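You operate a simulated robot arm through the tools that you are given. There is no shell and no other tool. Be economical: measure what you need, move in short steps, check, and stop when the job is done.

The job below is to be done with a simulated robot arm. You get a single attempt, and the scene is never put back.

## Task
Take the purple leg out of use and prove the teal leg alone.
Fine: shut the teal lever first, pull the long tube off, stand it on the teal mat, push the white cap home on the purple outlet, open the lever, see 9.0 L/min or more on the teal meter, shut it. Set down upright: long tube.

Only the result counts: the job must be done as asked and must still hold three seconds after the hand-in. Knocking over, shifting, dropping, spilling or breaking anything else fails it. A push-on lid holds only when it is set on centred and level and pressed home; a screw cap is set on level and turned clockwise until tight.

## Robot
A 7-joint arm with a two-finger parallel gripper, fixed in place. Base frame: the origin is at the foot of the arm, x ahead of it, y to its left, z up; the work surface is at about z = 80. Readings come in cm, rad, newtons and seconds.
With the tool pointing down near the work surface it reaches from about 42 to 90 cm from the base axis. Its first joint turns from -2.007 to 2.007 rad. Payload 3.91 kg.
Tool frame: the origin (TCP) lies between the finger pads and is the grasp point; the fingertips stand 3 cm ahead of it; z points along the fingers, y is the line along which they close. Largest opening 11 cm; finger width 2, thickness 1; the body of the gripper, 4.8 by 11.2 cm, starts 5.5 cm behind the TCP.
Orientation is told as [roll, pitch, yaw] about the base's x, y, z axes, in that order, counted from this pose: with the fingers straight down and closing along the base's y, the tool's x points along the base's -x, its y along +y and its z along -z.

## Interface
- The arm moves only by the tool nudge_tool. Its argument "steps" is a list of rows, each an object (a shift or turn left out is 0, a gripper value left out holds the last) with "claw": the gripper command, from -1 (fully open) to 1 (shut), values between in proportion; "dp": the shift along the tool's x, y, z in units of 20 mm (1.0 is 20 mm), a list of three; "turn": the turn, a rotation vector about the tool's x, y, z in units of 6 degrees (1.0 is 6 degrees), a list of three. In form: [{"claw": claw, "dp": [x, y, z], "turn": [rx, ry, rz]}, ...]. A call has 1 to 10 rows; each row shifts and turns the commanded pose from where the row before left it, along the tool's axes as they then stand. A call with a number of a shift or a turn outside -1 to 1 is refused whole. A row lasts 0.2 s, in which the tool goes at most 5 cm and 0.15 rad; a call with a longer step from one row to the next is refused whole, and so is a gripper value outside its range. A pose out of reach is approached as far as the arm can. The call stops where the force on the tool passes 40 N (or 10 N more than at its start, if that is more) or the arm is blocked; 0.2 s more then pass. Each finger travels about 15.3 cm/s and halts on what it meets, pressing with about 40 N; the grip force reading is that of the motor and also rises with nothing between the fingers. The clock runs only during rows and for 0.2 s after the last one: add rows that do not move to give the fingers time. It gives the time, the measured TCP pose, the force on the tool (base axes), the opening and the grip force at its end, in the units of the frame above (readings bear some noise), with the torque about the TCP (base axes, N m) and any sound that the robot's microphone picked up, and new pictures: "show" is both (left out), scene, wrist or none.
- Cameras (640 x 400 px; columns grow to the right, rows downward): "scene" is fixed at [40.44, 65.47, 158.28]; the picture's right is [-0.95, -0.32, 0.00], its down [-0.22, 0.66, -0.71] and it looks along [0.23, -0.68, -0.70] (base axes); focal length 338 px, centre (320, 200). "wrist" rides on the gripper at [7.2, 1.7, -10.3] in the tool frame; the picture's right is [-0.23, 0.97, 0.00], its down [-0.76, -0.18, -0.62] and it looks along [-0.61, -0.14, 0.78] (tool axes); focal length 222 px, centre (320, 200). There is no depth. A picture from a camera that has moved, and an enlarged one, comes with that camera's place and axes in the base frame and with its lens. The place of the scene camera against the robot may be out by one fixed shift of up to 1.8 cm in any direction.
- slide_trunk(by): slides the trunk up (or, below 0, down) by that many cm; the arm rides with it, the base frame stays. It gives what a move gives, with no picture.
- zoom(camera, box): a new picture of the part [left, top, right, bottom] of that camera's present view, enlarged. The clock stands still meanwhile.
- job_done(): hands the job in; it is judged then, once.

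Go step by step. Nothing tells you positions but the pictures and the camera data: compare them with the known pose of the tool, close in by small moves and look again before you grip or let go. The budget is 120 turns and 200 pictures, counting those below and the enlarged ones. Unless the task says otherwise, let go and move clear before handing in, and close with one line.

The tools are called after "Emit:" by a JSON object that holds its "name" and its "arguments". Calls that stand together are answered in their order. nudge_tool: Moves the arm, as the interface text tells. Its arguments: {"type":"object","properties":{"steps":{"type":"array"},"show":{"type":"string","enum":["both","scene","wrist","none"]}},"required":["steps"]} The other tools are called the same way: slide_trunk (by) slides the trunk up or down; zoom (camera, box) takes an enlarged picture of a part of a camera's view; job_done () hands the job in.

At the start:

```text
clock: 0.0
ee_pos: [55.09, -6.33, 121.35]
ee_rot: [0.001, 0.0, -0.001]
ft_force: [0.6, 0.2, 0.6]
wrist_torque: [-0.05, 0.03, 0.03]
gripper_width: 11.0
gripper_force: 0.0
trunk travel left (down, up): [-80.0, 19.0]
```

scene: 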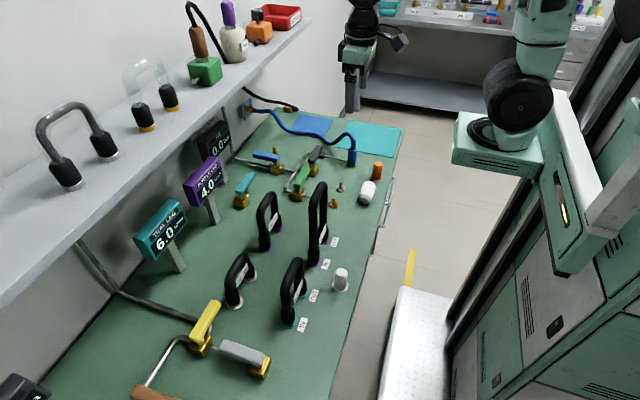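
wrist: 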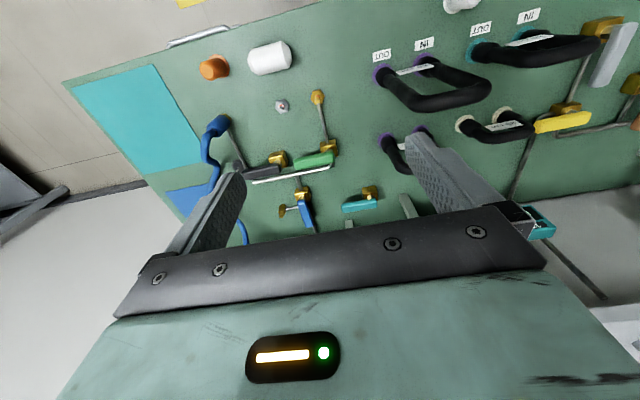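

I see a bench with jumper tubes, levers in several colours, meters and two white caps. I'll zoom in first to identify the parts.

Emit:
{"name": "zoom", "arguments": {"camera": "scene", "box": [220, 90, 420, 215]}}

Emit:
{"name": "zoom", "arguments": {"camera": "scene", "box": [180, 170, 380, 295]}}

Emit:
{"name": "zoom", "arguments": {"camera": "scene", "box": [100, 250, 340, 400]}}

Emit:
{"name": "zoom", "arguments": {"camera": "wrist", "box": [340, 0, 640, 188]}}

Emit:
{"name": "zoom", "arguments": {"camera": "wrist", "box": [140, 30, 440, 218]}}

```text
3.20 times, centred on (320, 152) of scene
camera zoom: at [40.44, 65.47, 158.28], right [-0.95, -0.32, 0.0], down [-0.22, 0.66, -0.71], along [0.23, -0.68, -0.7], focal length 1082 px, centre (320, 352)
```

zoom: 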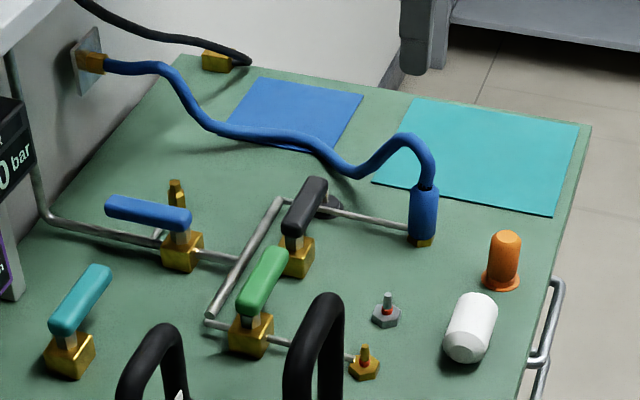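

```text
3.20 times, centred on (280, 232) of scene
camera zoom: at [40.44, 65.47, 158.28], right [-0.95, -0.32, 0.0], down [-0.22, 0.66, -0.71], along [0.23, -0.68, -0.7], focal length 1082 px, centre (448, 96)
```

zoom: 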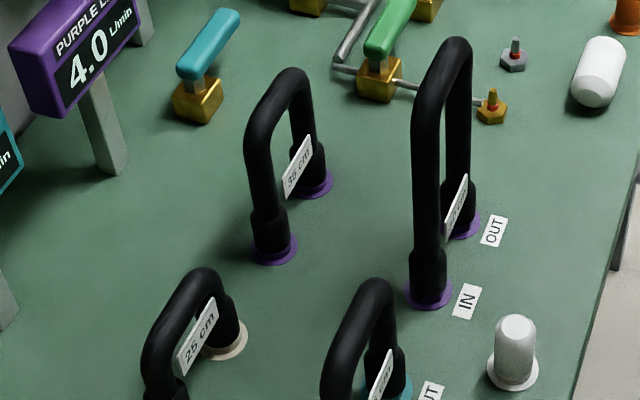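

```text
2.67 times, centred on (220, 325) of scene
camera zoom: at [40.44, 65.47, 158.28], right [-0.95, -0.32, 0.0], down [-0.22, 0.66, -0.71], along [0.23, -0.68, -0.7], focal length 901 px, centre (587, -133)
```

zoom: 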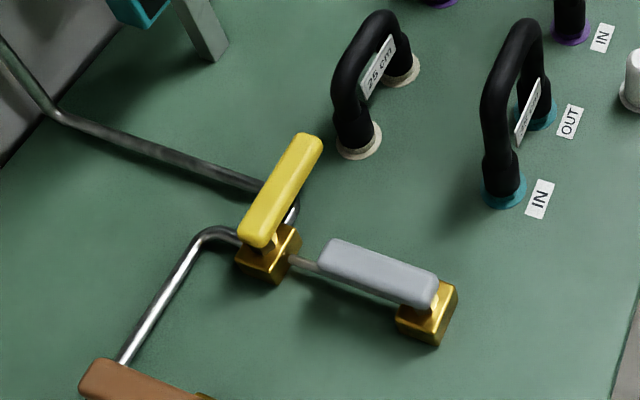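

```text
2.13 times, centred on (490, 94) of wrist
camera zoom: at [47.95, -4.72, 131.84], right [0.23, 0.97, 0.0], down [0.76, -0.18, 0.62], along [0.61, -0.14, -0.78], focal length 473 px, centre (-42, 426)
```

zoom: 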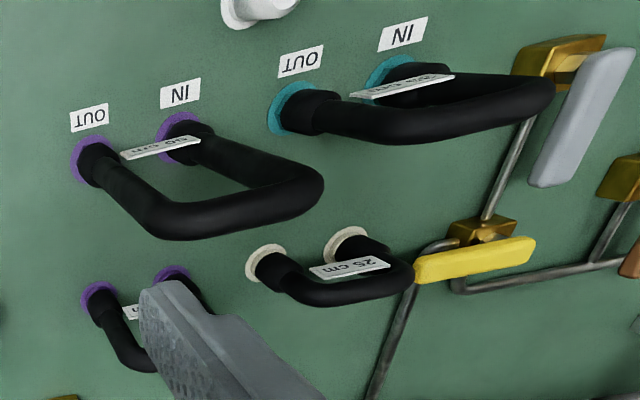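

```text
2.13 times, centred on (290, 124) of wrist
camera zoom: at [47.95, -4.72, 131.84], right [0.23, 0.97, 0.0], down [0.76, -0.18, 0.62], along [0.61, -0.14, -0.78], focal length 473 px, centre (384, 362)
```

zoom: 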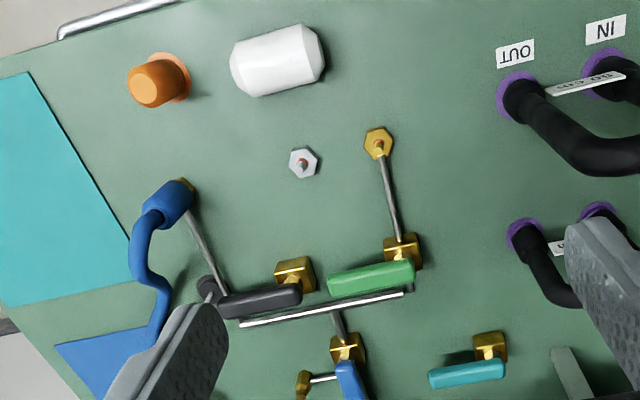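

The tall purple tube stands near (59.5, 5–13), its top at about z 106, and the standing white piece is near (51, 19). I'll bring the wrist camera closer to check the white pieces and the labels.

Emit:
{"name": "nudge_tool", "arguments": {"steps": [{"claw": -1, "dp": [1, 1, 0]}, {"dp": [1, 1, 0]}, {"dp": [1, 1, 0]}, {"dp": [1, 1, 0]}, {"dp": [1, 1, 0]}, {"dp": [0, 1, 1]}, {"dp": [0, 1, 1]}, {"dp": [0, 1, 1]}, {"dp": [0, 1, 1]}, {"dp": [0, 1, 1]}], "show": "both"}}

Emit:
{"name": "zoom", "arguments": {"camera": "scene", "box": [190, 80, 270, 130]}}

Emit:
{"name": "zoom", "arguments": {"camera": "scene", "box": [210, 155, 290, 205]}}

```text
clock: 2.2
ee_pos: [44.97, 13.77, 111.61]
ee_rot: [0.001, -0.001, -0.002]
ft_force: [-0.6, -0.2, 0.1]
wrist_torque: [0.01, 0.0, 0.01]
gripper_width: 11.01
gripper_force: 0.0
trunk travel left (down, up): [-80.0, 19.0]
camera wrist: at [37.79, 15.34, 121.98], right [0.23, 0.97, 0.0], down [0.76, -0.18, 0.62], along [0.61, -0.14, -0.78], focal length 222 px, centre (320, 200)
```

scene: 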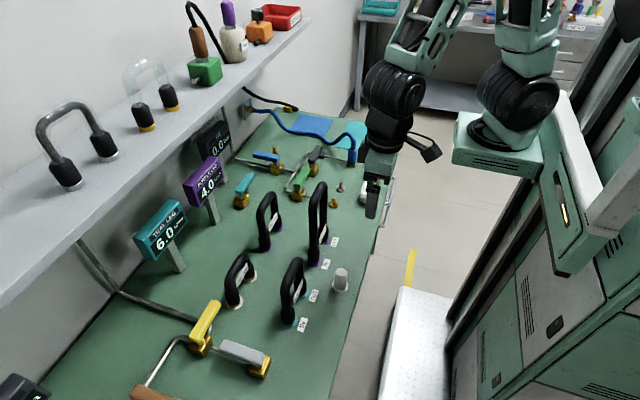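
wrist: 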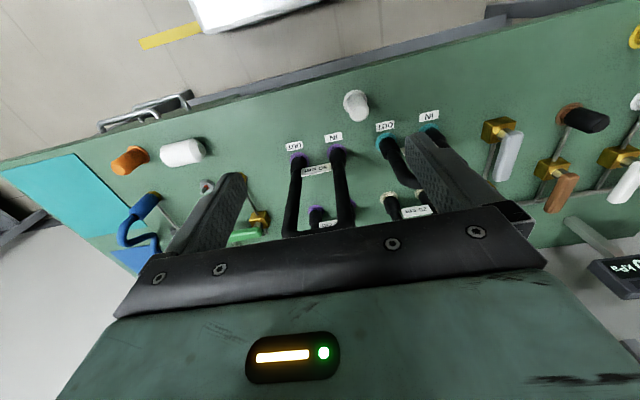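

```text
8.00 times, centred on (230, 105) of scene
camera zoom: at [40.44, 65.47, 158.28], right [-0.95, -0.32, 0.0], down [-0.22, 0.66, -0.71], along [0.23, -0.68, -0.7], focal length 2704 px, centre (1040, 960)
```

zoom: 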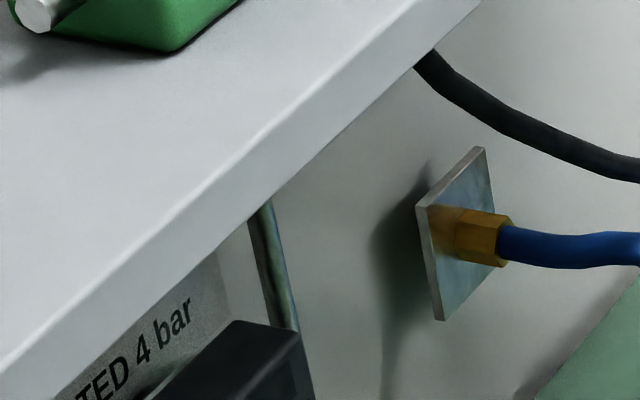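

```text
8.00 times, centred on (250, 180) of scene
camera zoom: at [40.44, 65.47, 158.28], right [-0.95, -0.32, 0.0], down [-0.22, 0.66, -0.71], along [0.23, -0.68, -0.7], focal length 2704 px, centre (880, 360)
```

zoom: 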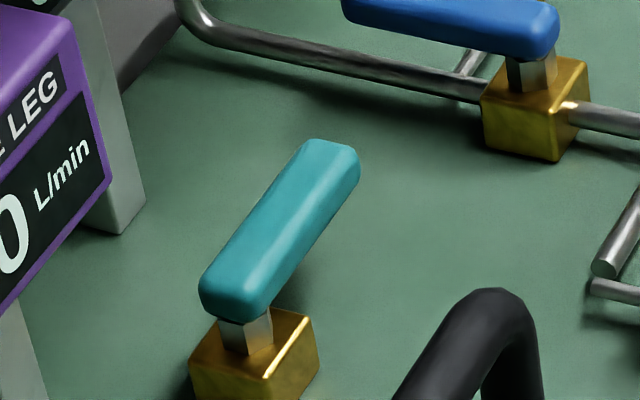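

The wrist view now shows more levers to the left and both white pieces. I'll zoom in on them.

Emit:
{"name": "zoom", "arguments": {"camera": "wrist", "box": [270, 70, 450, 182]}}

Emit:
{"name": "zoom", "arguments": {"camera": "wrist", "box": [90, 120, 270, 232]}}

Emit:
{"name": "zoom", "arguments": {"camera": "wrist", "box": [460, 70, 640, 182]}}

```text
3.56 times, centred on (360, 126) of wrist
camera zoom: at [37.79, 15.34, 121.98], right [0.23, 0.97, 0.0], down [0.76, -0.18, 0.62], along [0.61, -0.14, -0.78], focal length 790 px, centre (178, 463)
```

zoom: 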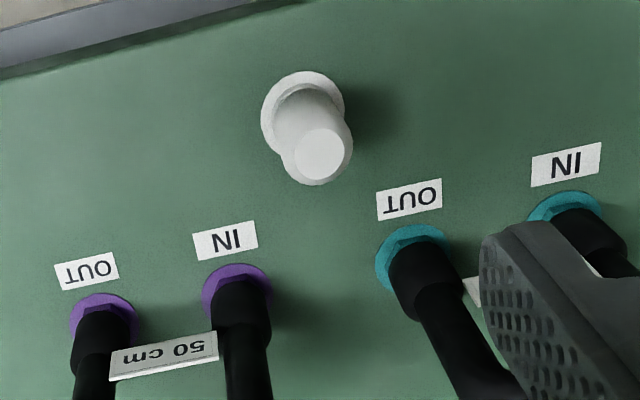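

```text
3.56 times, centred on (180, 176) of wrist
camera zoom: at [37.79, 15.34, 121.98], right [0.23, 0.97, 0.0], down [0.76, -0.18, 0.62], along [0.61, -0.14, -0.78], focal length 790 px, centre (818, 285)
```

zoom: 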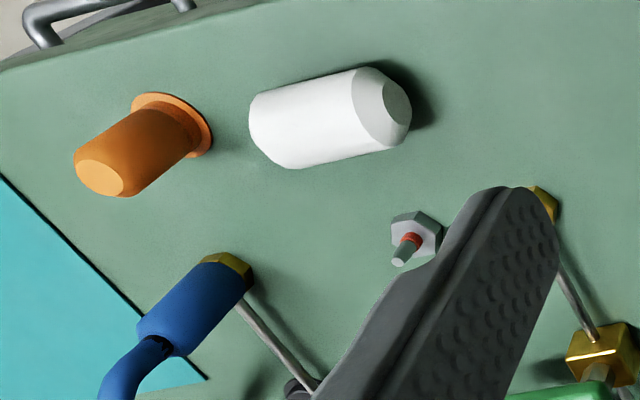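

```text
3.56 times, centred on (550, 126) of wrist
camera zoom: at [37.79, 15.34, 121.98], right [0.23, 0.97, 0.0], down [0.76, -0.18, 0.62], along [0.61, -0.14, -0.78], focal length 790 px, centre (-498, 463)
```

zoom: 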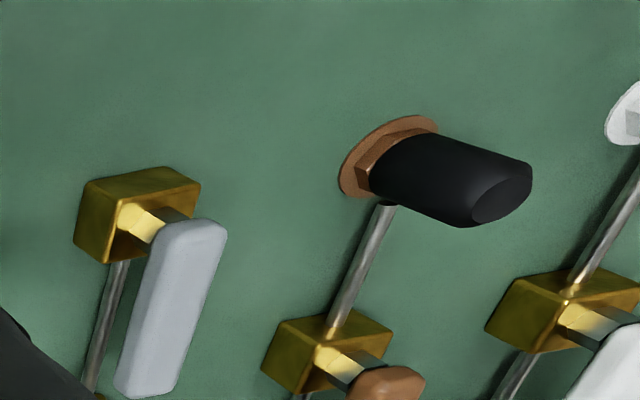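

The flanged standing white piece, the same type as the orange one, looks like the cap, and the 50 cm tube sits on purple IN/OUT. Next I'll look at the teal lever, which I put at about pivot (90, -1) with its handle along -y.

Emit:
{"name": "nudge_tool", "arguments": {"steps": [{"dp": [0, -1, -0.5]}, {"dp": [0, -1, 0]}, {"dp": [0, -1, 0]}, {"dp": [0, -1, 0]}, {"dp": [0, -1, 0]}, {"dp": [0, -1, 0]}, {"dp": [0, -1, 0]}, {"dp": [0, -1, 0]}, {"dp": [0, -1, 0]}, {"dp": [0, -1, 0]}], "show": "wrist"}}

Emit:
{"name": "nudge_tool", "arguments": {"steps": [{"dp": [-1, -1, 0]}, {"dp": [-1, 0, 0]}, {"dp": [-1, 0, 0]}, {"dp": [-1, 0, 0]}, {"dp": [-1, 0, 0]}, {"dp": [-1, 0, 0]}, {"dp": [-1, 0, 0]}, {"dp": [-1, 0, 0]}, {"dp": [-1, 0, 0]}, {"dp": [-1, 0, 0]}], "show": "wrist"}}

```text
clock: 4.4
ee_pos: [47.08, -5.69, 113.28]
ee_rot: [-0.001, 0.002, 0.0]
ft_force: [-0.2, 0.0, -0.2]
wrist_torque: [-0.01, 0.03, 0.0]
gripper_width: 11.0
gripper_force: 0.1
out of reach, approached as far as the arm can: row 8, 9, 10
trunk travel left (down, up): [-80.0, 19.0]
camera wrist: at [39.84, -4.11, 123.84], right [0.23, 0.97, 0.0], down [0.76, -0.18, 0.62], along [0.61, -0.14, -0.78], focal length 222 px, centre (320, 200)
```

wrist: 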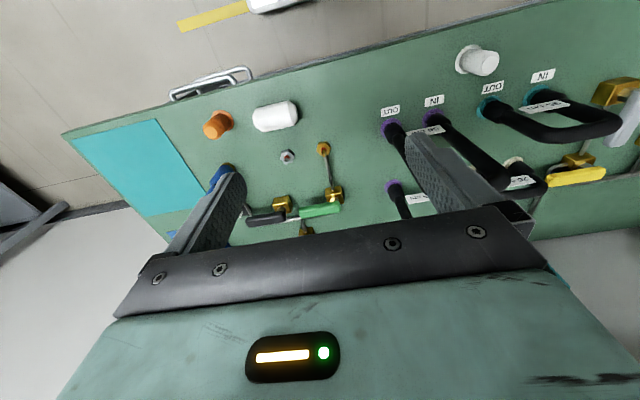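

```text
clock: 6.6
ee_pos: [67.1, -7.77, 113.17]
ee_rot: [0.0, 0.0, 0.0]
ft_force: [-0.2, 0.1, 0.3]
wrist_torque: [-0.01, -0.01, 0.01]
gripper_width: 11.01
gripper_force: 0.0
trunk travel left (down, up): [-80.0, 19.0]
camera wrist: at [59.89, -6.13, 123.71], right [0.23, 0.97, 0.0], down [0.76, -0.18, 0.62], along [0.61, -0.14, -0.78], focal length 222 px, centre (320, 200)
```

wrist: 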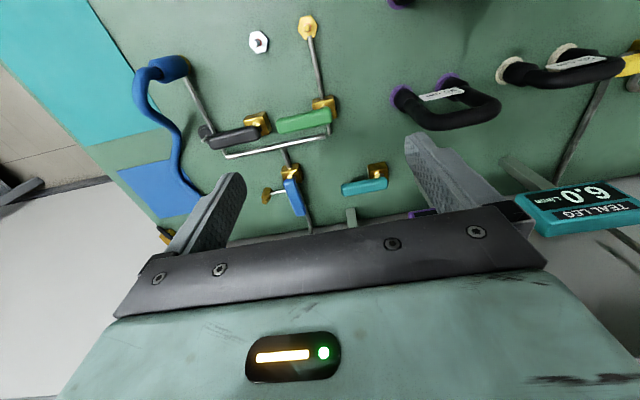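

The lever pivot is near (87, 0), with the handle running to y≈-7.7 at z≈87. I'll zoom in for its height and for the stops.

Emit:
{"name": "zoom", "arguments": {"camera": "wrist", "box": [300, 130, 444, 220]}}

Emit:
{"name": "zoom", "arguments": {"camera": "wrist", "box": [190, 80, 350, 230]}}

```text
4.44 times, centred on (372, 175) of wrist
camera zoom: at [59.89, -6.13, 123.71], right [0.23, 0.97, 0.0], down [0.76, -0.18, 0.62], along [0.61, -0.14, -0.78], focal length 987 px, centre (89, 311)
```

zoom: 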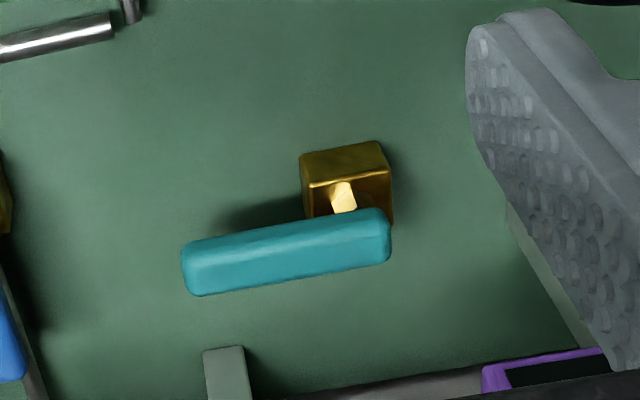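

```text
2.67 times, centred on (270, 155) of wrist
camera zoom: at [59.89, -6.13, 123.71], right [0.23, 0.97, 0.0], down [0.76, -0.18, 0.62], along [0.61, -0.14, -0.78], focal length 592 px, centre (453, 320)
```

zoom: 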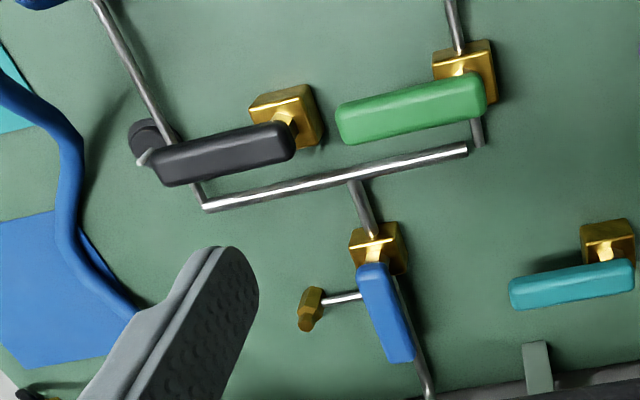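

The shelf may overhang the lever (front edge perhaps x≈81, z≈122), so I'll tilt the tool forward, with the hand leaning back toward the base. That lets me check the shelf and is probably the right posture for the lever.

Emit:
{"name": "nudge_tool", "arguments": {"steps": [{"turn": [0, -1, 0]}, {"turn": [0, -1, 0]}, {"turn": [0, -1, 0]}, {"turn": [0, -1, 0]}, {"turn": [0, -1, 0]}, {"turn": [0, -1, 0]}, {"turn": [0, -1, 0]}], "show": "both"}}

```text
clock: 8.2
ee_pos: [67.01, -7.75, 113.27]
ee_rot: [0.002, -0.736, 0.0]
ft_force: [-0.5, -0.2, 0.2]
wrist_torque: [-0.04, -0.06, 0.02]
gripper_width: 11.0
gripper_force: 0.0
trunk travel left (down, up): [-80.0, 19.0]
camera wrist: at [54.76, -6.08, 116.21], right [0.17, 0.97, 0.15], down [0.15, -0.18, 0.97], along [0.97, -0.14, -0.17], focal length 222 px, centre (320, 200)
```

scene: 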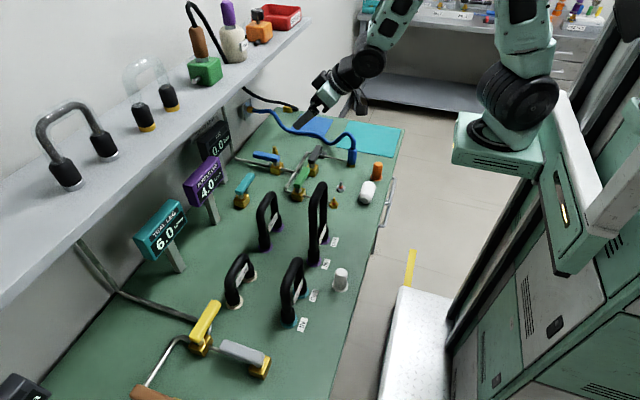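
wrist: 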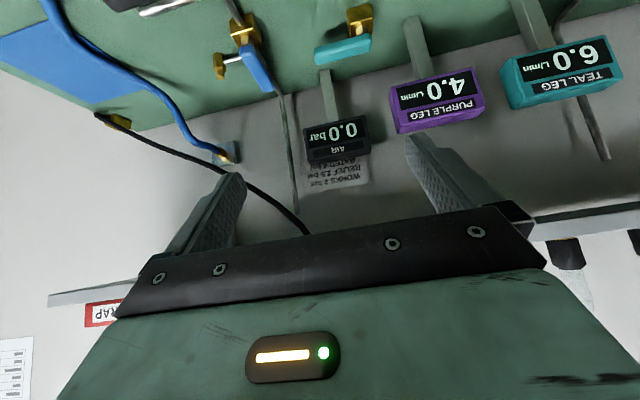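

The shelf edge is at x≈84–85, z≈119, so I'll approach tilted about 27° with the fingers closed and go over the handle to hook behind it. Sibling levers suggest shut is clockwise, toward the robot.

Emit:
{"name": "nudge_tool", "arguments": {"steps": [{"claw": 1, "turn": [0, 1, 0]}, {"turn": [0, 1, 0]}, {"turn": [0, 0.53, 0]}, {"dp": [-0.26, 0.1, 1]}, {"dp": [-0.26, 0.1, 1]}, {"dp": [-0.26, 0.1, 1]}, {"dp": [-0.26, 0.1, 1]}, {"dp": [-0.26, 0.1, 1]}, {"dp": [-0.26, 0.1, 1]}, {"dp": [-0.26, 0.1, 1]}], "show": "none"}}

Emit:
{"name": "nudge_tool", "arguments": {"steps": [{"dp": [-0.26, 0.1, 1]}, {"dp": [-0.26, 0.1, 1]}, {"dp": [-0.26, 0, 1]}], "show": "both"}}

```text
clock: 10.4
ee_pos: [76.67, -6.3, 102.38]
ee_rot: [0.001, -0.469, -0.002]
ft_force: [-0.7, -0.2, 0.0]
wrist_torque: [0.02, -0.02, -0.02]
gripper_width: 0.0
gripper_force: 37.6
trunk travel left (down, up): [-80.0, 19.0]
```

```text
clock: 11.2
ee_pos: [80.72, -5.92, 97.69]
ee_rot: [0.001, -0.469, 0.0]
ft_force: [0.4, -0.6, 0.3]
wrist_torque: [0.0, 0.0, 0.01]
gripper_width: 0.0
gripper_force: 37.7
trunk travel left (down, up): [-80.0, 19.0]
camera wrist: at [69.6, -4.37, 103.78], right [0.2, 0.97, 0.1], down [0.4, -0.18, 0.9], along [0.89, -0.14, -0.42], focal length 222 px, centre (320, 200)
```

scene: 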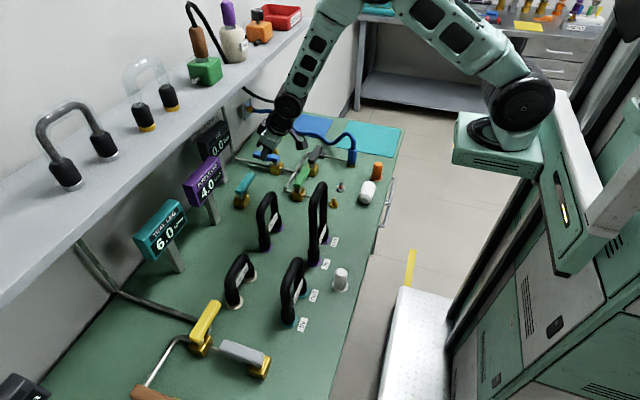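
wrist: 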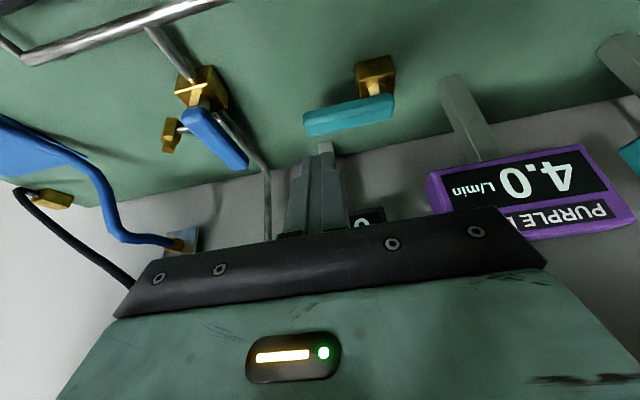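

The teal handle is right ahead. I'll zoom in to triangulate its height.

Emit:
{"name": "zoom", "arguments": {"camera": "wrist", "box": [270, 40, 430, 190]}}

Emit:
{"name": "zoom", "arguments": {"camera": "scene", "box": [210, 120, 306, 200]}}

```text
2.67 times, centred on (350, 115) of wrist
camera zoom: at [69.6, -4.37, 103.78], right [0.2, 0.97, 0.1], down [0.4, -0.18, 0.9], along [0.89, -0.14, -0.42], focal length 592 px, centre (240, 427)
```

zoom: 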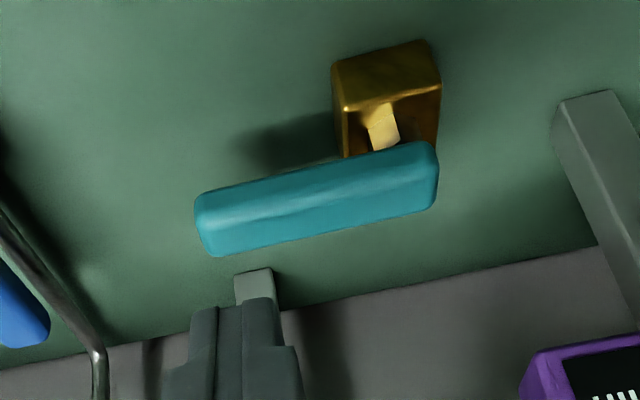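

```text
5.00 times, centred on (258, 160) of scene
camera zoom: at [40.44, 65.47, 158.28], right [-0.95, -0.32, 0.0], down [-0.22, 0.66, -0.71], along [0.23, -0.68, -0.7], focal length 1690 px, centre (630, 400)
```

zoom: 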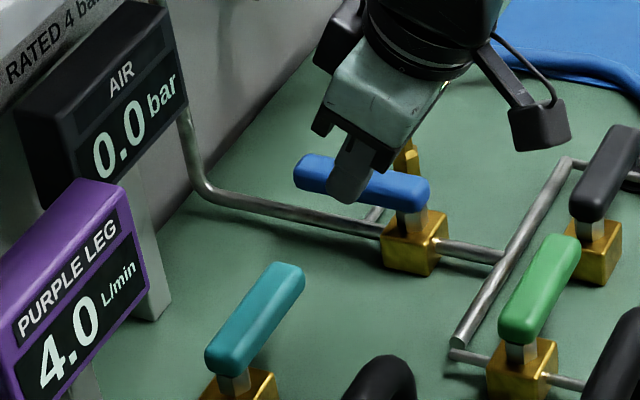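

The handle comes out at x 88–90, z 84–86, y -7.5 to 1.7. I'll move over it to (91.8, -5.5, 91.5) and check.

Emit:
{"name": "nudge_tool", "arguments": {"steps": [{"dp": [-0.6, 0.04, 0.88]}, {"dp": [-0.6, 0.04, 0.88]}, {"dp": [-0.6, 0.03, 0.88]}, {"dp": [-0.6, 0.03, 0.88]}, {"dp": [-0.6, 0.03, 0.88]}, {"dp": [-0.55, 0.03, 0.87]}], "show": "both"}}

Emit:
{"name": "zoom", "arguments": {"camera": "scene", "box": [190, 120, 286, 200]}}

Emit:
{"name": "zoom", "arguments": {"camera": "wrist", "box": [250, 40, 410, 240]}}

```text
clock: 12.6
ee_pos: [91.73, -5.39, 91.5]
ee_rot: [0.0, -0.471, 0.0]
ft_force: [-0.7, -0.6, 1.2]
wrist_torque: [-0.05, 0.01, 0.0]
gripper_width: 0.0
gripper_force: 38.1
trunk travel left (down, up): [-80.0, 19.0]
camera wrist: at [80.66, -3.78, 97.56], right [0.2, 0.97, 0.1], down [0.4, -0.18, 0.9], along [0.89, -0.14, -0.42], focal length 222 px, centre (320, 200)
```

scene: 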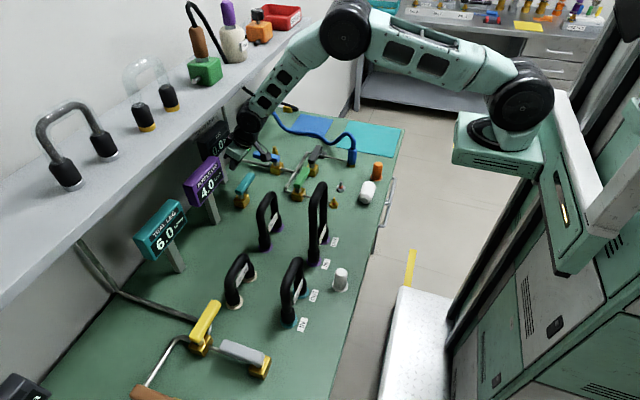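
wrist: 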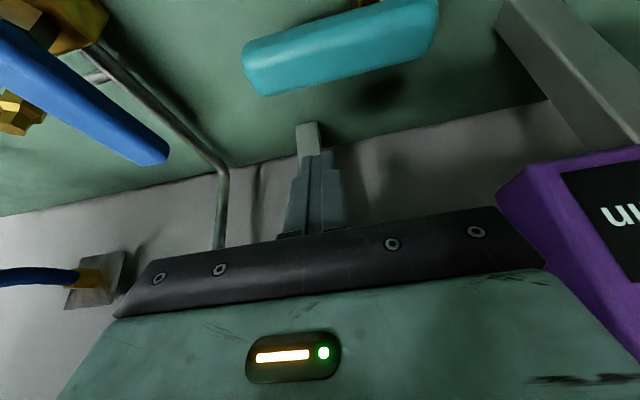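

```text
5.00 times, centred on (238, 160) of scene
camera zoom: at [40.44, 65.47, 158.28], right [-0.95, -0.32, 0.0], down [-0.22, 0.66, -0.71], along [0.23, -0.68, -0.7], focal length 1690 px, centre (730, 400)
```

zoom: 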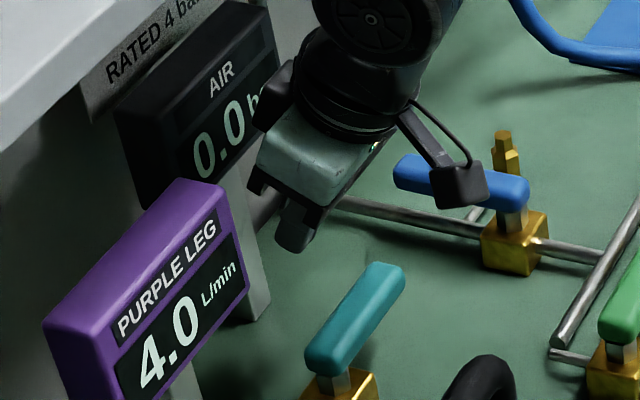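

```text
2.00 times, centred on (330, 140) of wrist
camera zoom: at [80.66, -3.78, 97.56], right [0.2, 0.97, 0.1], down [0.4, -0.18, 0.9], along [0.89, -0.14, -0.42], focal length 444 px, centre (300, 320)
```

zoom: 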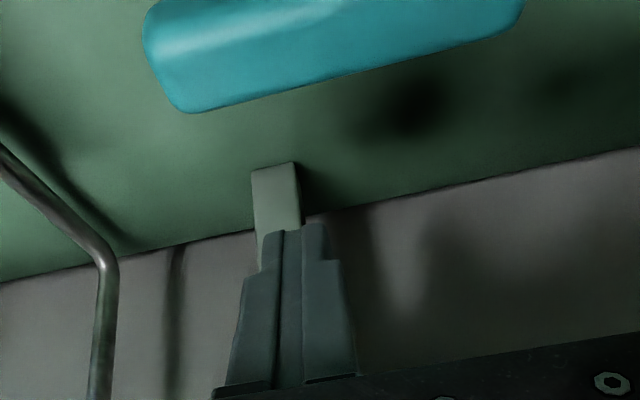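

The tip is behind and above the handle's back edge (x≈89.7, z≈85.5). I'll descend straight down behind it.

Emit:
{"name": "nudge_tool", "arguments": {"steps": [{"dp": [0.4, 0, 0.787]}, {"dp": [0.4, 0, 0.787]}, {"dp": [0.4, 0, 0.787]}], "show": "wrist"}}

Emit:
{"name": "zoom", "arguments": {"camera": "scene", "box": [190, 120, 286, 200]}}

```text
clock: 13.4
ee_pos: [91.7, -5.39, 86.02]
ee_rot: [-0.001, -0.468, 0.001]
ft_force: [-1.0, 0.5, -0.4]
wrist_torque: [-0.03, 0.03, -0.04]
gripper_width: 0.02
gripper_force: 37.6
trunk travel left (down, up): [-80.0, 19.0]
camera wrist: at [80.59, -3.85, 92.19], right [0.2, 0.97, 0.1], down [0.4, -0.18, 0.9], along [0.89, -0.14, -0.42], focal length 222 px, centre (320, 200)
```

wrist: 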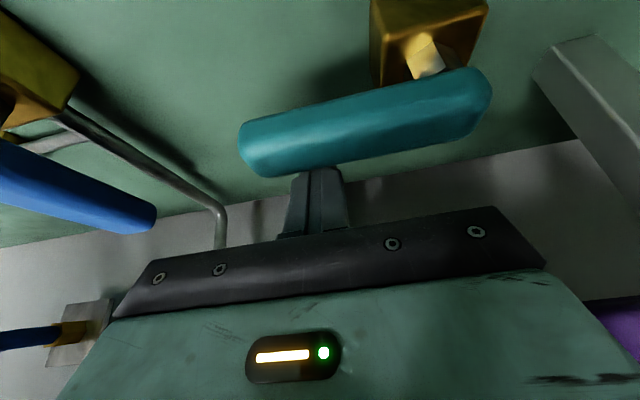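

```text
5.00 times, centred on (238, 160) of scene
camera zoom: at [40.44, 65.47, 158.28], right [-0.95, -0.32, 0.0], down [-0.22, 0.66, -0.71], along [0.23, -0.68, -0.7], focal length 1690 px, centre (730, 400)
```

zoom: 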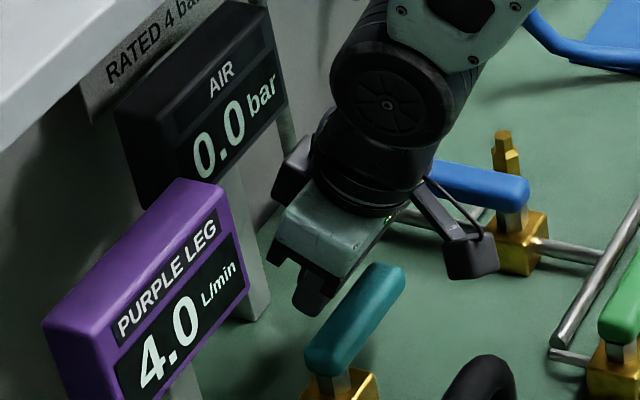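

The finger is behind the handle. I'll pull gently toward -x and watch the force.

Emit:
{"name": "nudge_tool", "arguments": {"steps": [{"dp": [0.446, 0, -0.227]}, {"dp": [0.446, 0, -0.227]}, {"dp": [0.446, 0, -0.227]}], "show": "wrist"}}

```text
clock: 14.2
ee_pos: [88.74, -5.51, 86.16]
ee_rot: [0.0, -0.47, 0.001]
ft_force: [0.5, -0.5, 0.7]
wrist_torque: [0.01, 0.0, -0.01]
gripper_width: 0.0
gripper_force: 37.4
trunk travel left (down, up): [-80.0, 19.0]
camera wrist: at [77.6, -3.89, 92.27], right [0.2, 0.97, 0.1], down [0.4, -0.18, 0.9], along [0.89, -0.14, -0.42], focal length 222 px, centre (320, 200)
```

wrist: 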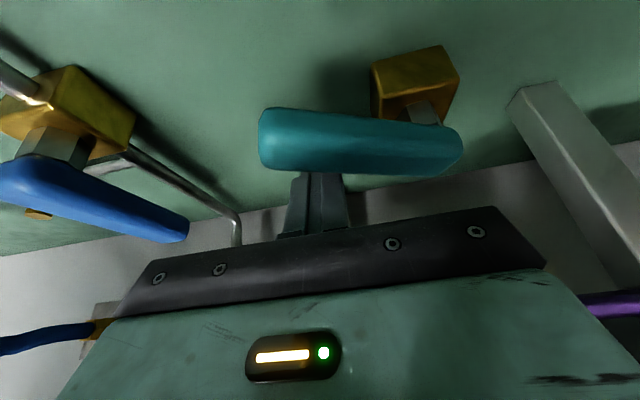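

The lever turns clockwise freely. I'll continue the arc until its stop.

Emit:
{"name": "nudge_tool", "arguments": {"steps": [{"dp": [0.557, 0, -0.284]}, {"dp": [0.557, 0.03, -0.284]}, {"dp": [0.415, 0.26, -0.211]}, {"dp": [0.415, 0.26, -0.211]}, {"dp": [0.49, 0.6, -0.25]}, {"dp": [0.357, 0.7, -0.182]}], "show": "both"}}

```text
clock: 15.6
ee_pos: [82.59, -2.16, 86.3]
ee_rot: [-0.003, -0.469, -0.003]
ft_force: [6.9, -13.6, 0.0]
wrist_torque: [0.01, 0.01, -0.05]
gripper_width: 0.0
gripper_force: 38.0
trunk travel left (down, up): [-80.0, 19.0]
camera wrist: at [71.54, -0.47, 92.32], right [0.21, 0.97, 0.1], down [0.4, -0.18, 0.9], along [0.89, -0.15, -0.42], focal length 222 px, centre (320, 200)
```

scene: 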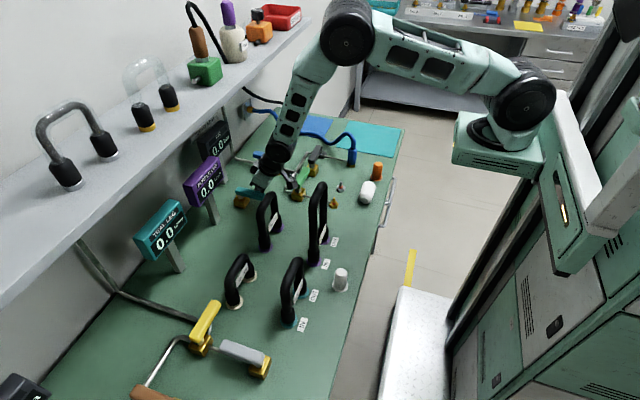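
wrist: 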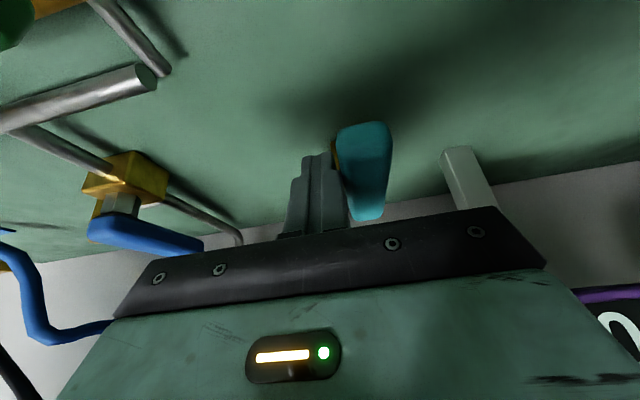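

Both meters read 0.0 and the lever is at its stop. Now I'll back off, rise and level the tool.

Emit:
{"name": "nudge_tool", "arguments": {"steps": [{"dp": [0, -0.6, 0]}, {"dp": [0, -0.4, -1]}, {"dp": [0, -0.4, -1]}, {"dp": [0, -0.4, -1]}, {"dp": [0, -0.4, -1]}, {"dp": [0, -0.4, -1]}, {"dp": [0, -0.4, -1]}, {"dp": [0, 0, -1]}, {"dp": [0, 0, -1]}, {"dp": [0, 0, -1]}], "show": "none"}}

Emit:
{"name": "nudge_tool", "arguments": {"steps": [{"dp": [0, 0, -1], "turn": [0, 0, 0]}, {"claw": -1, "dp": [0, 0, -1], "turn": [0, 1, 0]}, {"dp": [0, 0, -1], "turn": [0, 1, 0]}, {"dp": [0, 0, -1], "turn": [0, 1, 0]}, {"dp": [0, 0, -1], "turn": [0, 1, 0]}, {"dp": [0, 0, -1], "turn": [0, 0.48, 0]}], "show": "both"}}

```text
clock: 17.8
ee_pos: [74.36, -7.6, 102.37]
ee_rot: [0.0, -0.468, 0.001]
ft_force: [0.9, 0.2, 0.0]
wrist_torque: [0.03, 0.01, -0.01]
gripper_width: 0.02
gripper_force: 37.7
trunk travel left (down, up): [-80.0, 19.0]
```

```text
clock: 19.2
ee_pos: [70.9, -7.76, 113.7]
ee_rot: [-0.001, 0.003, -0.001]
ft_force: [1.3, -0.1, 0.4]
wrist_torque: [-0.02, -0.04, 0.0]
gripper_width: 11.01
gripper_force: 0.0
trunk travel left (down, up): [-80.0, 19.0]
camera wrist: at [63.82, -6.18, 124.2], right [0.23, 0.97, 0.0], down [0.76, -0.18, 0.62], along [0.6, -0.14, -0.78], focal length 222 px, centre (320, 200)
```

scene: 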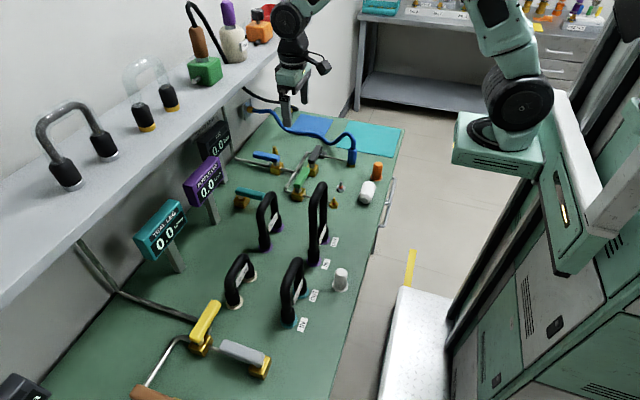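
wrist: 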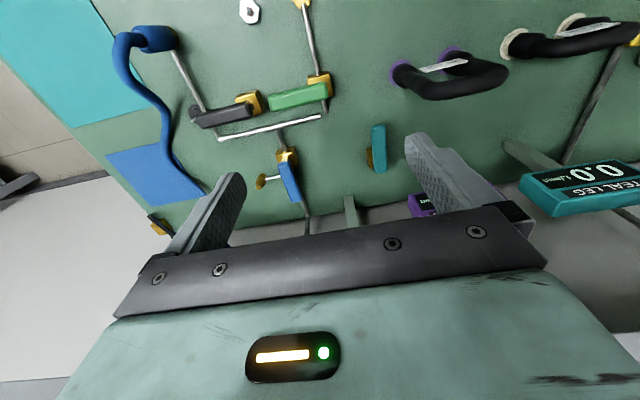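

Lever shut, meters at 0. Now over to the 50 cm tube, which I put at x≈59 with legs at y≈6 and 14. I'll stay at z≈118 and then turn the tool so the fingers close along x.

Emit:
{"name": "nudge_tool", "arguments": {"steps": [{"dp": [1, 0, -0.4]}, {"dp": [1, 0, -0.4]}, {"dp": [1, 0, -0.4]}, {"dp": [1, 0.7, -0.4]}, {"dp": [1, 0.7, -0.4]}, {"dp": [1, 0.7, -0.4]}, {"dp": [0, 0.7, 0]}, {"dp": [0, 0.6, 0]}, {"dp": [0, 0.6, 0]}], "show": "none"}}

Emit:
{"name": "nudge_tool", "arguments": {"steps": [{"turn": [0, 0, 1]}, {"turn": [0, 0, 1]}, {"turn": [0, 0, 1]}, {"turn": [0, 0, 1]}, {"turn": [0, 0, 1]}, {"turn": [0, 0, 1]}, {"turn": [0, 0, 1]}, {"turn": [0, 0, 1]}, {"turn": [0, 0, 1]}, {"turn": [0, 0, 1]}], "show": "none"}}

Emit:
{"name": "nudge_tool", "arguments": {"steps": [{"turn": [0, 0, 1]}, {"turn": [0, 0, 1]}, {"turn": [0, 0, 1]}, {"turn": [0, 0, 1]}, {"turn": [0, 0, 1]}], "show": "both"}}

```text
clock: 21.2
ee_pos: [58.98, 0.27, 118.53]
ee_rot: [0.0, 0.001, 0.001]
ft_force: [-0.7, -0.5, 0.2]
wrist_torque: [-0.01, 0.0, -0.01]
gripper_width: 11.02
gripper_force: 0.0
trunk travel left (down, up): [-80.0, 19.0]
```

```text
clock: 23.4
ee_pos: [58.96, 0.24, 118.46]
ee_rot: [-0.003, -0.001, -1.048]
ft_force: [-0.2, -0.3, 0.1]
wrist_torque: [0.0, 0.02, -0.01]
gripper_width: 11.02
gripper_force: 0.1
trunk travel left (down, up): [-80.0, 19.0]
```

```text
clock: 24.6
ee_pos: [59.12, 0.21, 118.5]
ee_rot: [-0.002, 0.0, -1.571]
ft_force: [0.1, -1.0, -0.1]
wrist_torque: [0.01, -0.01, -0.02]
gripper_width: 10.98
gripper_force: 0.0
trunk travel left (down, up): [-80.0, 19.0]
camera wrist: at [60.77, 7.39, 128.95], right [0.97, -0.23, 0.0], down [-0.18, -0.76, 0.62], along [-0.14, -0.61, -0.78], focal length 222 px, centre (320, 200)
```

scene: 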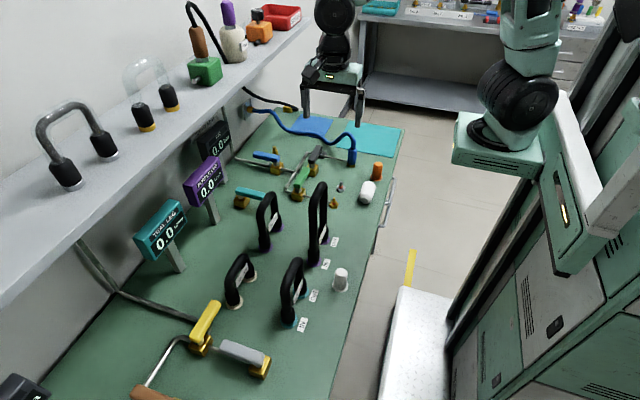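
wrist: 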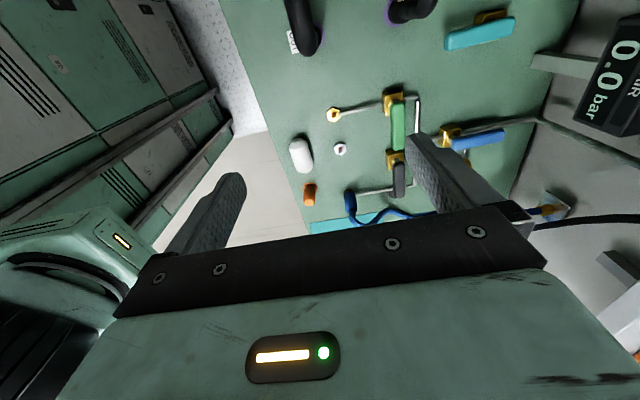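

Now I'll shift +y by 10 so the wrist camera can see the arch.

Emit:
{"name": "nudge_tool", "arguments": {"steps": [{"dp": [1, 0, 0]}, {"dp": [1, 0, 0]}, {"dp": [1, 0, 0]}, {"dp": [1, 0, 0]}, {"dp": [0.9, 0, 0]}], "show": "both"}}

Emit:
{"name": "zoom", "arguments": {"camera": "wrist", "box": [200, 20, 440, 180]}}

Emit:
{"name": "zoom", "arguments": {"camera": "scene", "box": [260, 60, 420, 280]}}

```text
clock: 25.8
ee_pos: [59.1, 9.77, 118.54]
ee_rot: [-0.001, 0.002, -1.572]
ft_force: [-0.1, -0.9, 0.3]
wrist_torque: [-0.01, 0.0, 0.01]
gripper_width: 11.01
gripper_force: 0.0
trunk travel left (down, up): [-80.0, 19.0]
camera wrist: at [60.8, 17.03, 128.99], right [0.97, -0.23, 0.0], down [-0.18, -0.76, 0.62], along [-0.14, -0.61, -0.78], focal length 222 px, centre (320, 200)
```

scene: 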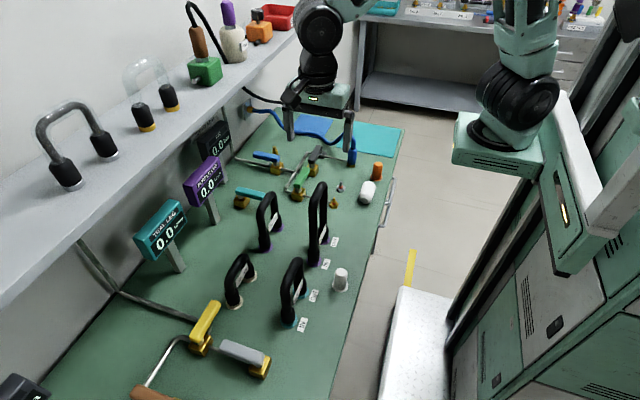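
wrist: 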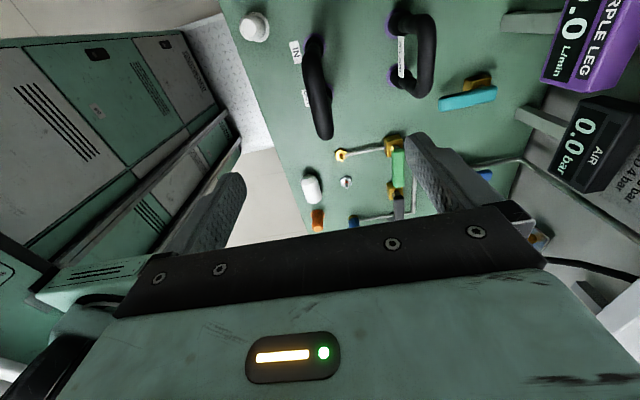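

```text
2.50 times, centred on (320, 100) of wrist
camera zoom: at [60.8, 17.03, 128.99], right [0.97, -0.23, 0.0], down [-0.18, -0.76, 0.62], along [-0.14, -0.61, -0.78], focal length 555 px, centre (320, 450)
```

zoom: 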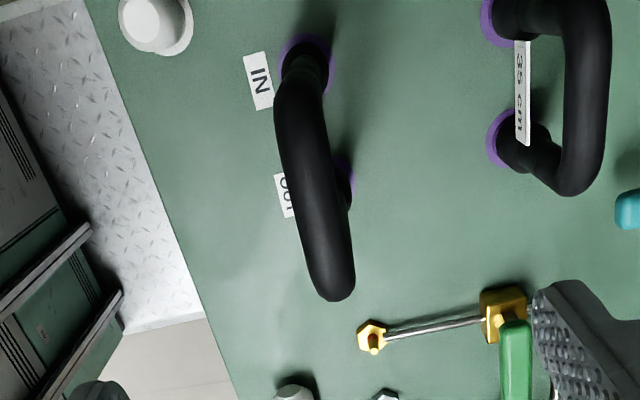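

```text
1.82 times, centred on (340, 170) of scene
camera zoom: at [40.44, 65.47, 158.28], right [-0.95, -0.32, 0.0], down [-0.22, 0.66, -0.71], along [0.23, -0.68, -0.7], focal length 614 px, centre (284, 254)
```

zoom: 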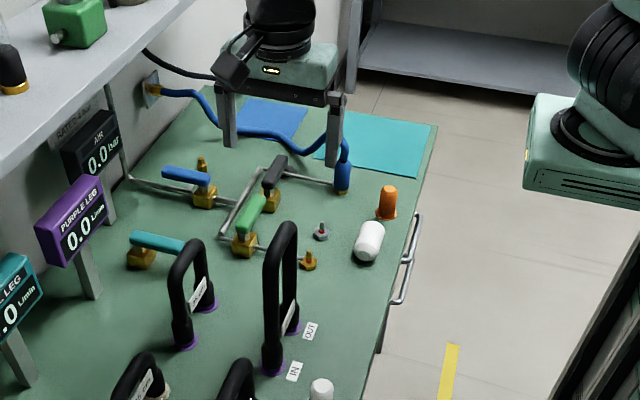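

The tube is centred at about (59.4, 10), its arch top near z 104–105. I'll descend around it with open fingers.

Emit:
{"name": "nudge_tool", "arguments": {"steps": [{"dp": [0.1, 0.15, 1]}, {"dp": [0, 0, 1]}, {"dp": [0, 0, 1]}, {"dp": [0, 0, 1]}, {"dp": [0, 0, 1]}, {"dp": [0, 0, 1]}, {"dp": [0, 0, 0.9]}], "show": "both"}}

Emit:
{"name": "zoom", "arguments": {"camera": "scene", "box": [260, 120, 380, 280]}}

```text
clock: 27.4
ee_pos: [59.41, 10.3, 104.75]
ee_rot: [-0.001, 0.0, -1.572]
ft_force: [-0.4, 0.4, -0.2]
wrist_torque: [0.04, 0.02, 0.04]
gripper_width: 11.0
gripper_force: 0.1
trunk travel left (down, up): [-80.0, 19.0]
camera wrist: at [60.98, 17.44, 115.14], right [0.97, -0.23, 0.0], down [-0.18, -0.76, 0.62], along [-0.14, -0.61, -0.78], focal length 222 px, centre (320, 200)
```

scene: 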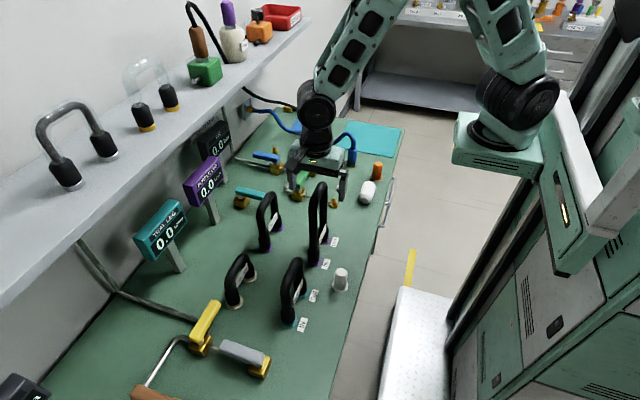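
wrist: 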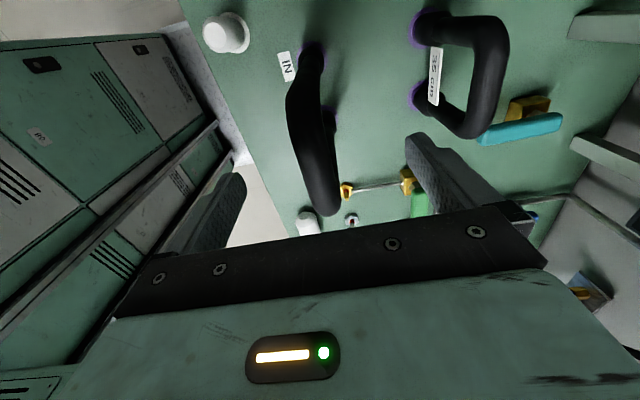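

```text
2.50 times, centred on (320, 200) of scene
camera zoom: at [40.44, 65.47, 158.28], right [-0.95, -0.32, 0.0], down [-0.22, 0.66, -0.71], along [0.23, -0.68, -0.7], focal length 845 px, centre (320, 200)
```

zoom: 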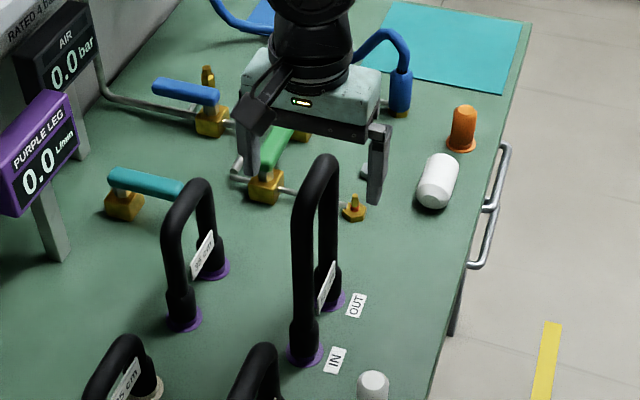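

The fingers straddle the arch. I'll lower slightly to z≈104 and close.

Emit:
{"name": "nudge_tool", "arguments": {"steps": [{"dp": [0, 0, 0.35]}, {"claw": 0.4}, {"claw": 0.4}, {"claw": 0.4}], "show": "both"}}

Emit:
{"name": "zoom", "arguments": {"camera": "scene", "box": [280, 140, 360, 220]}}

```text
clock: 28.4
ee_pos: [59.3, 10.3, 103.96]
ee_rot: [-0.002, 0.001, -1.571]
ft_force: [-0.4, -0.4, -0.1]
wrist_torque: [0.01, -0.02, 0.04]
gripper_width: 3.29
gripper_force: 0.1
trunk travel left (down, up): [-80.0, 19.0]
camera wrist: at [61.02, 17.44, 114.44], right [0.97, -0.23, 0.0], down [-0.18, -0.76, 0.62], along [-0.14, -0.61, -0.78], focal length 222 px, centre (320, 200)
```

scene: 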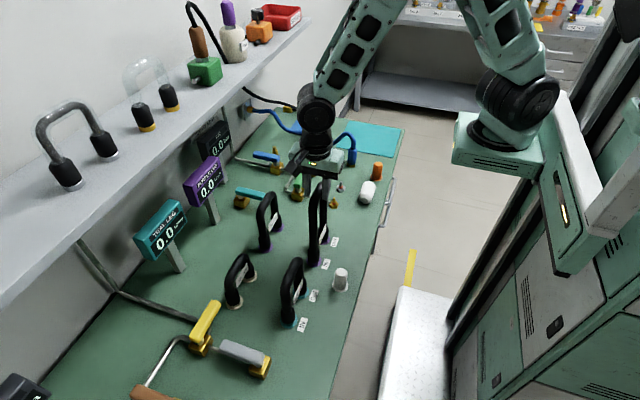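
wrist: 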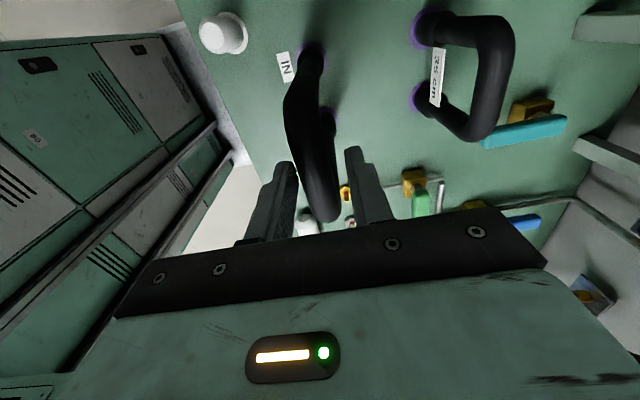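

```text
5.00 times, centred on (320, 180) of scene
camera zoom: at [40.44, 65.47, 158.28], right [-0.95, -0.32, 0.0], down [-0.22, 0.66, -0.71], along [0.23, -0.68, -0.7], focal length 1690 px, centre (320, 300)
```

zoom: 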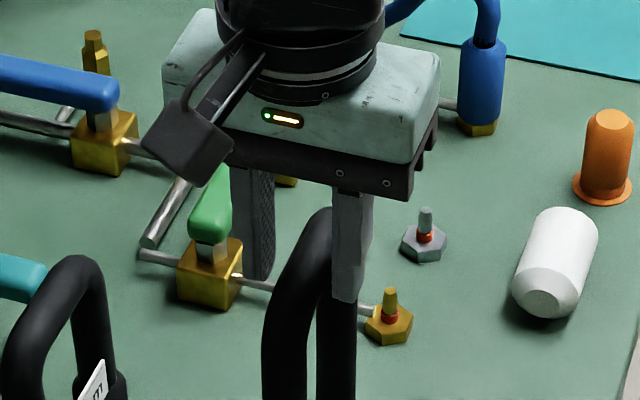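

Fingers are centred on the arch. I'll close fully and pull straight up.

Emit:
{"name": "nudge_tool", "arguments": {"steps": [{"claw": 1}, {"claw": 1}, {"claw": 1}], "show": "none"}}

Emit:
{"name": "nudge_tool", "arguments": {"steps": [{"claw": 1, "dp": [0, 0, -0.25]}, {"dp": [0, 0, -0.25]}, {"dp": [0, 0, -0.25]}, {"dp": [0, 0, -0.25]}], "show": "scene"}}

```text
clock: 29.2
ee_pos: [59.4, 10.11, 103.92]
ee_rot: [-0.002, -0.001, -1.572]
ft_force: [-0.3, -0.3, -0.4]
wrist_torque: [0.0, 0.02, 0.02]
gripper_width: 2.13
gripper_force: 40.0
trunk travel left (down, up): [-80.0, 19.0]
```

```text
clock: 30.2
ee_pos: [59.35, 10.36, 105.99]
ee_rot: [-0.001, -0.001, -1.57]
ft_force: [-1.2, 0.3, -1.1]
wrist_torque: [0.0, -0.03, -0.07]
gripper_width: 2.09
gripper_force: 40.5
trunk travel left (down, up): [-80.0, 19.0]
```

scene: 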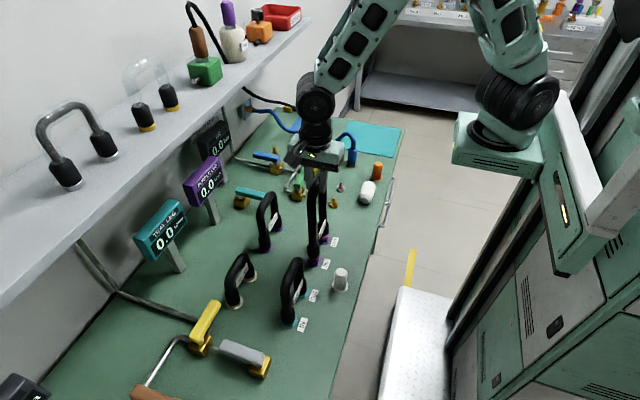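

Emit:
{"name": "zoom", "arguments": {"camera": "scene", "box": [270, 140, 390, 300]}}

```text
2.50 times, centred on (330, 220) of scene
camera zoom: at [40.44, 65.47, 158.28], right [-0.95, -0.32, 0.0], down [-0.22, 0.66, -0.71], along [0.23, -0.68, -0.7], focal length 845 px, centre (295, 150)
```

zoom: 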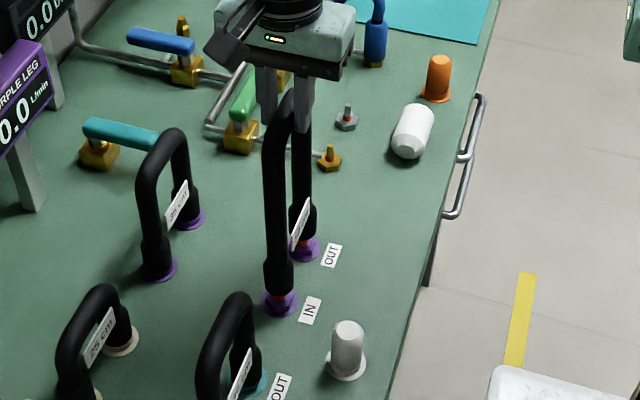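

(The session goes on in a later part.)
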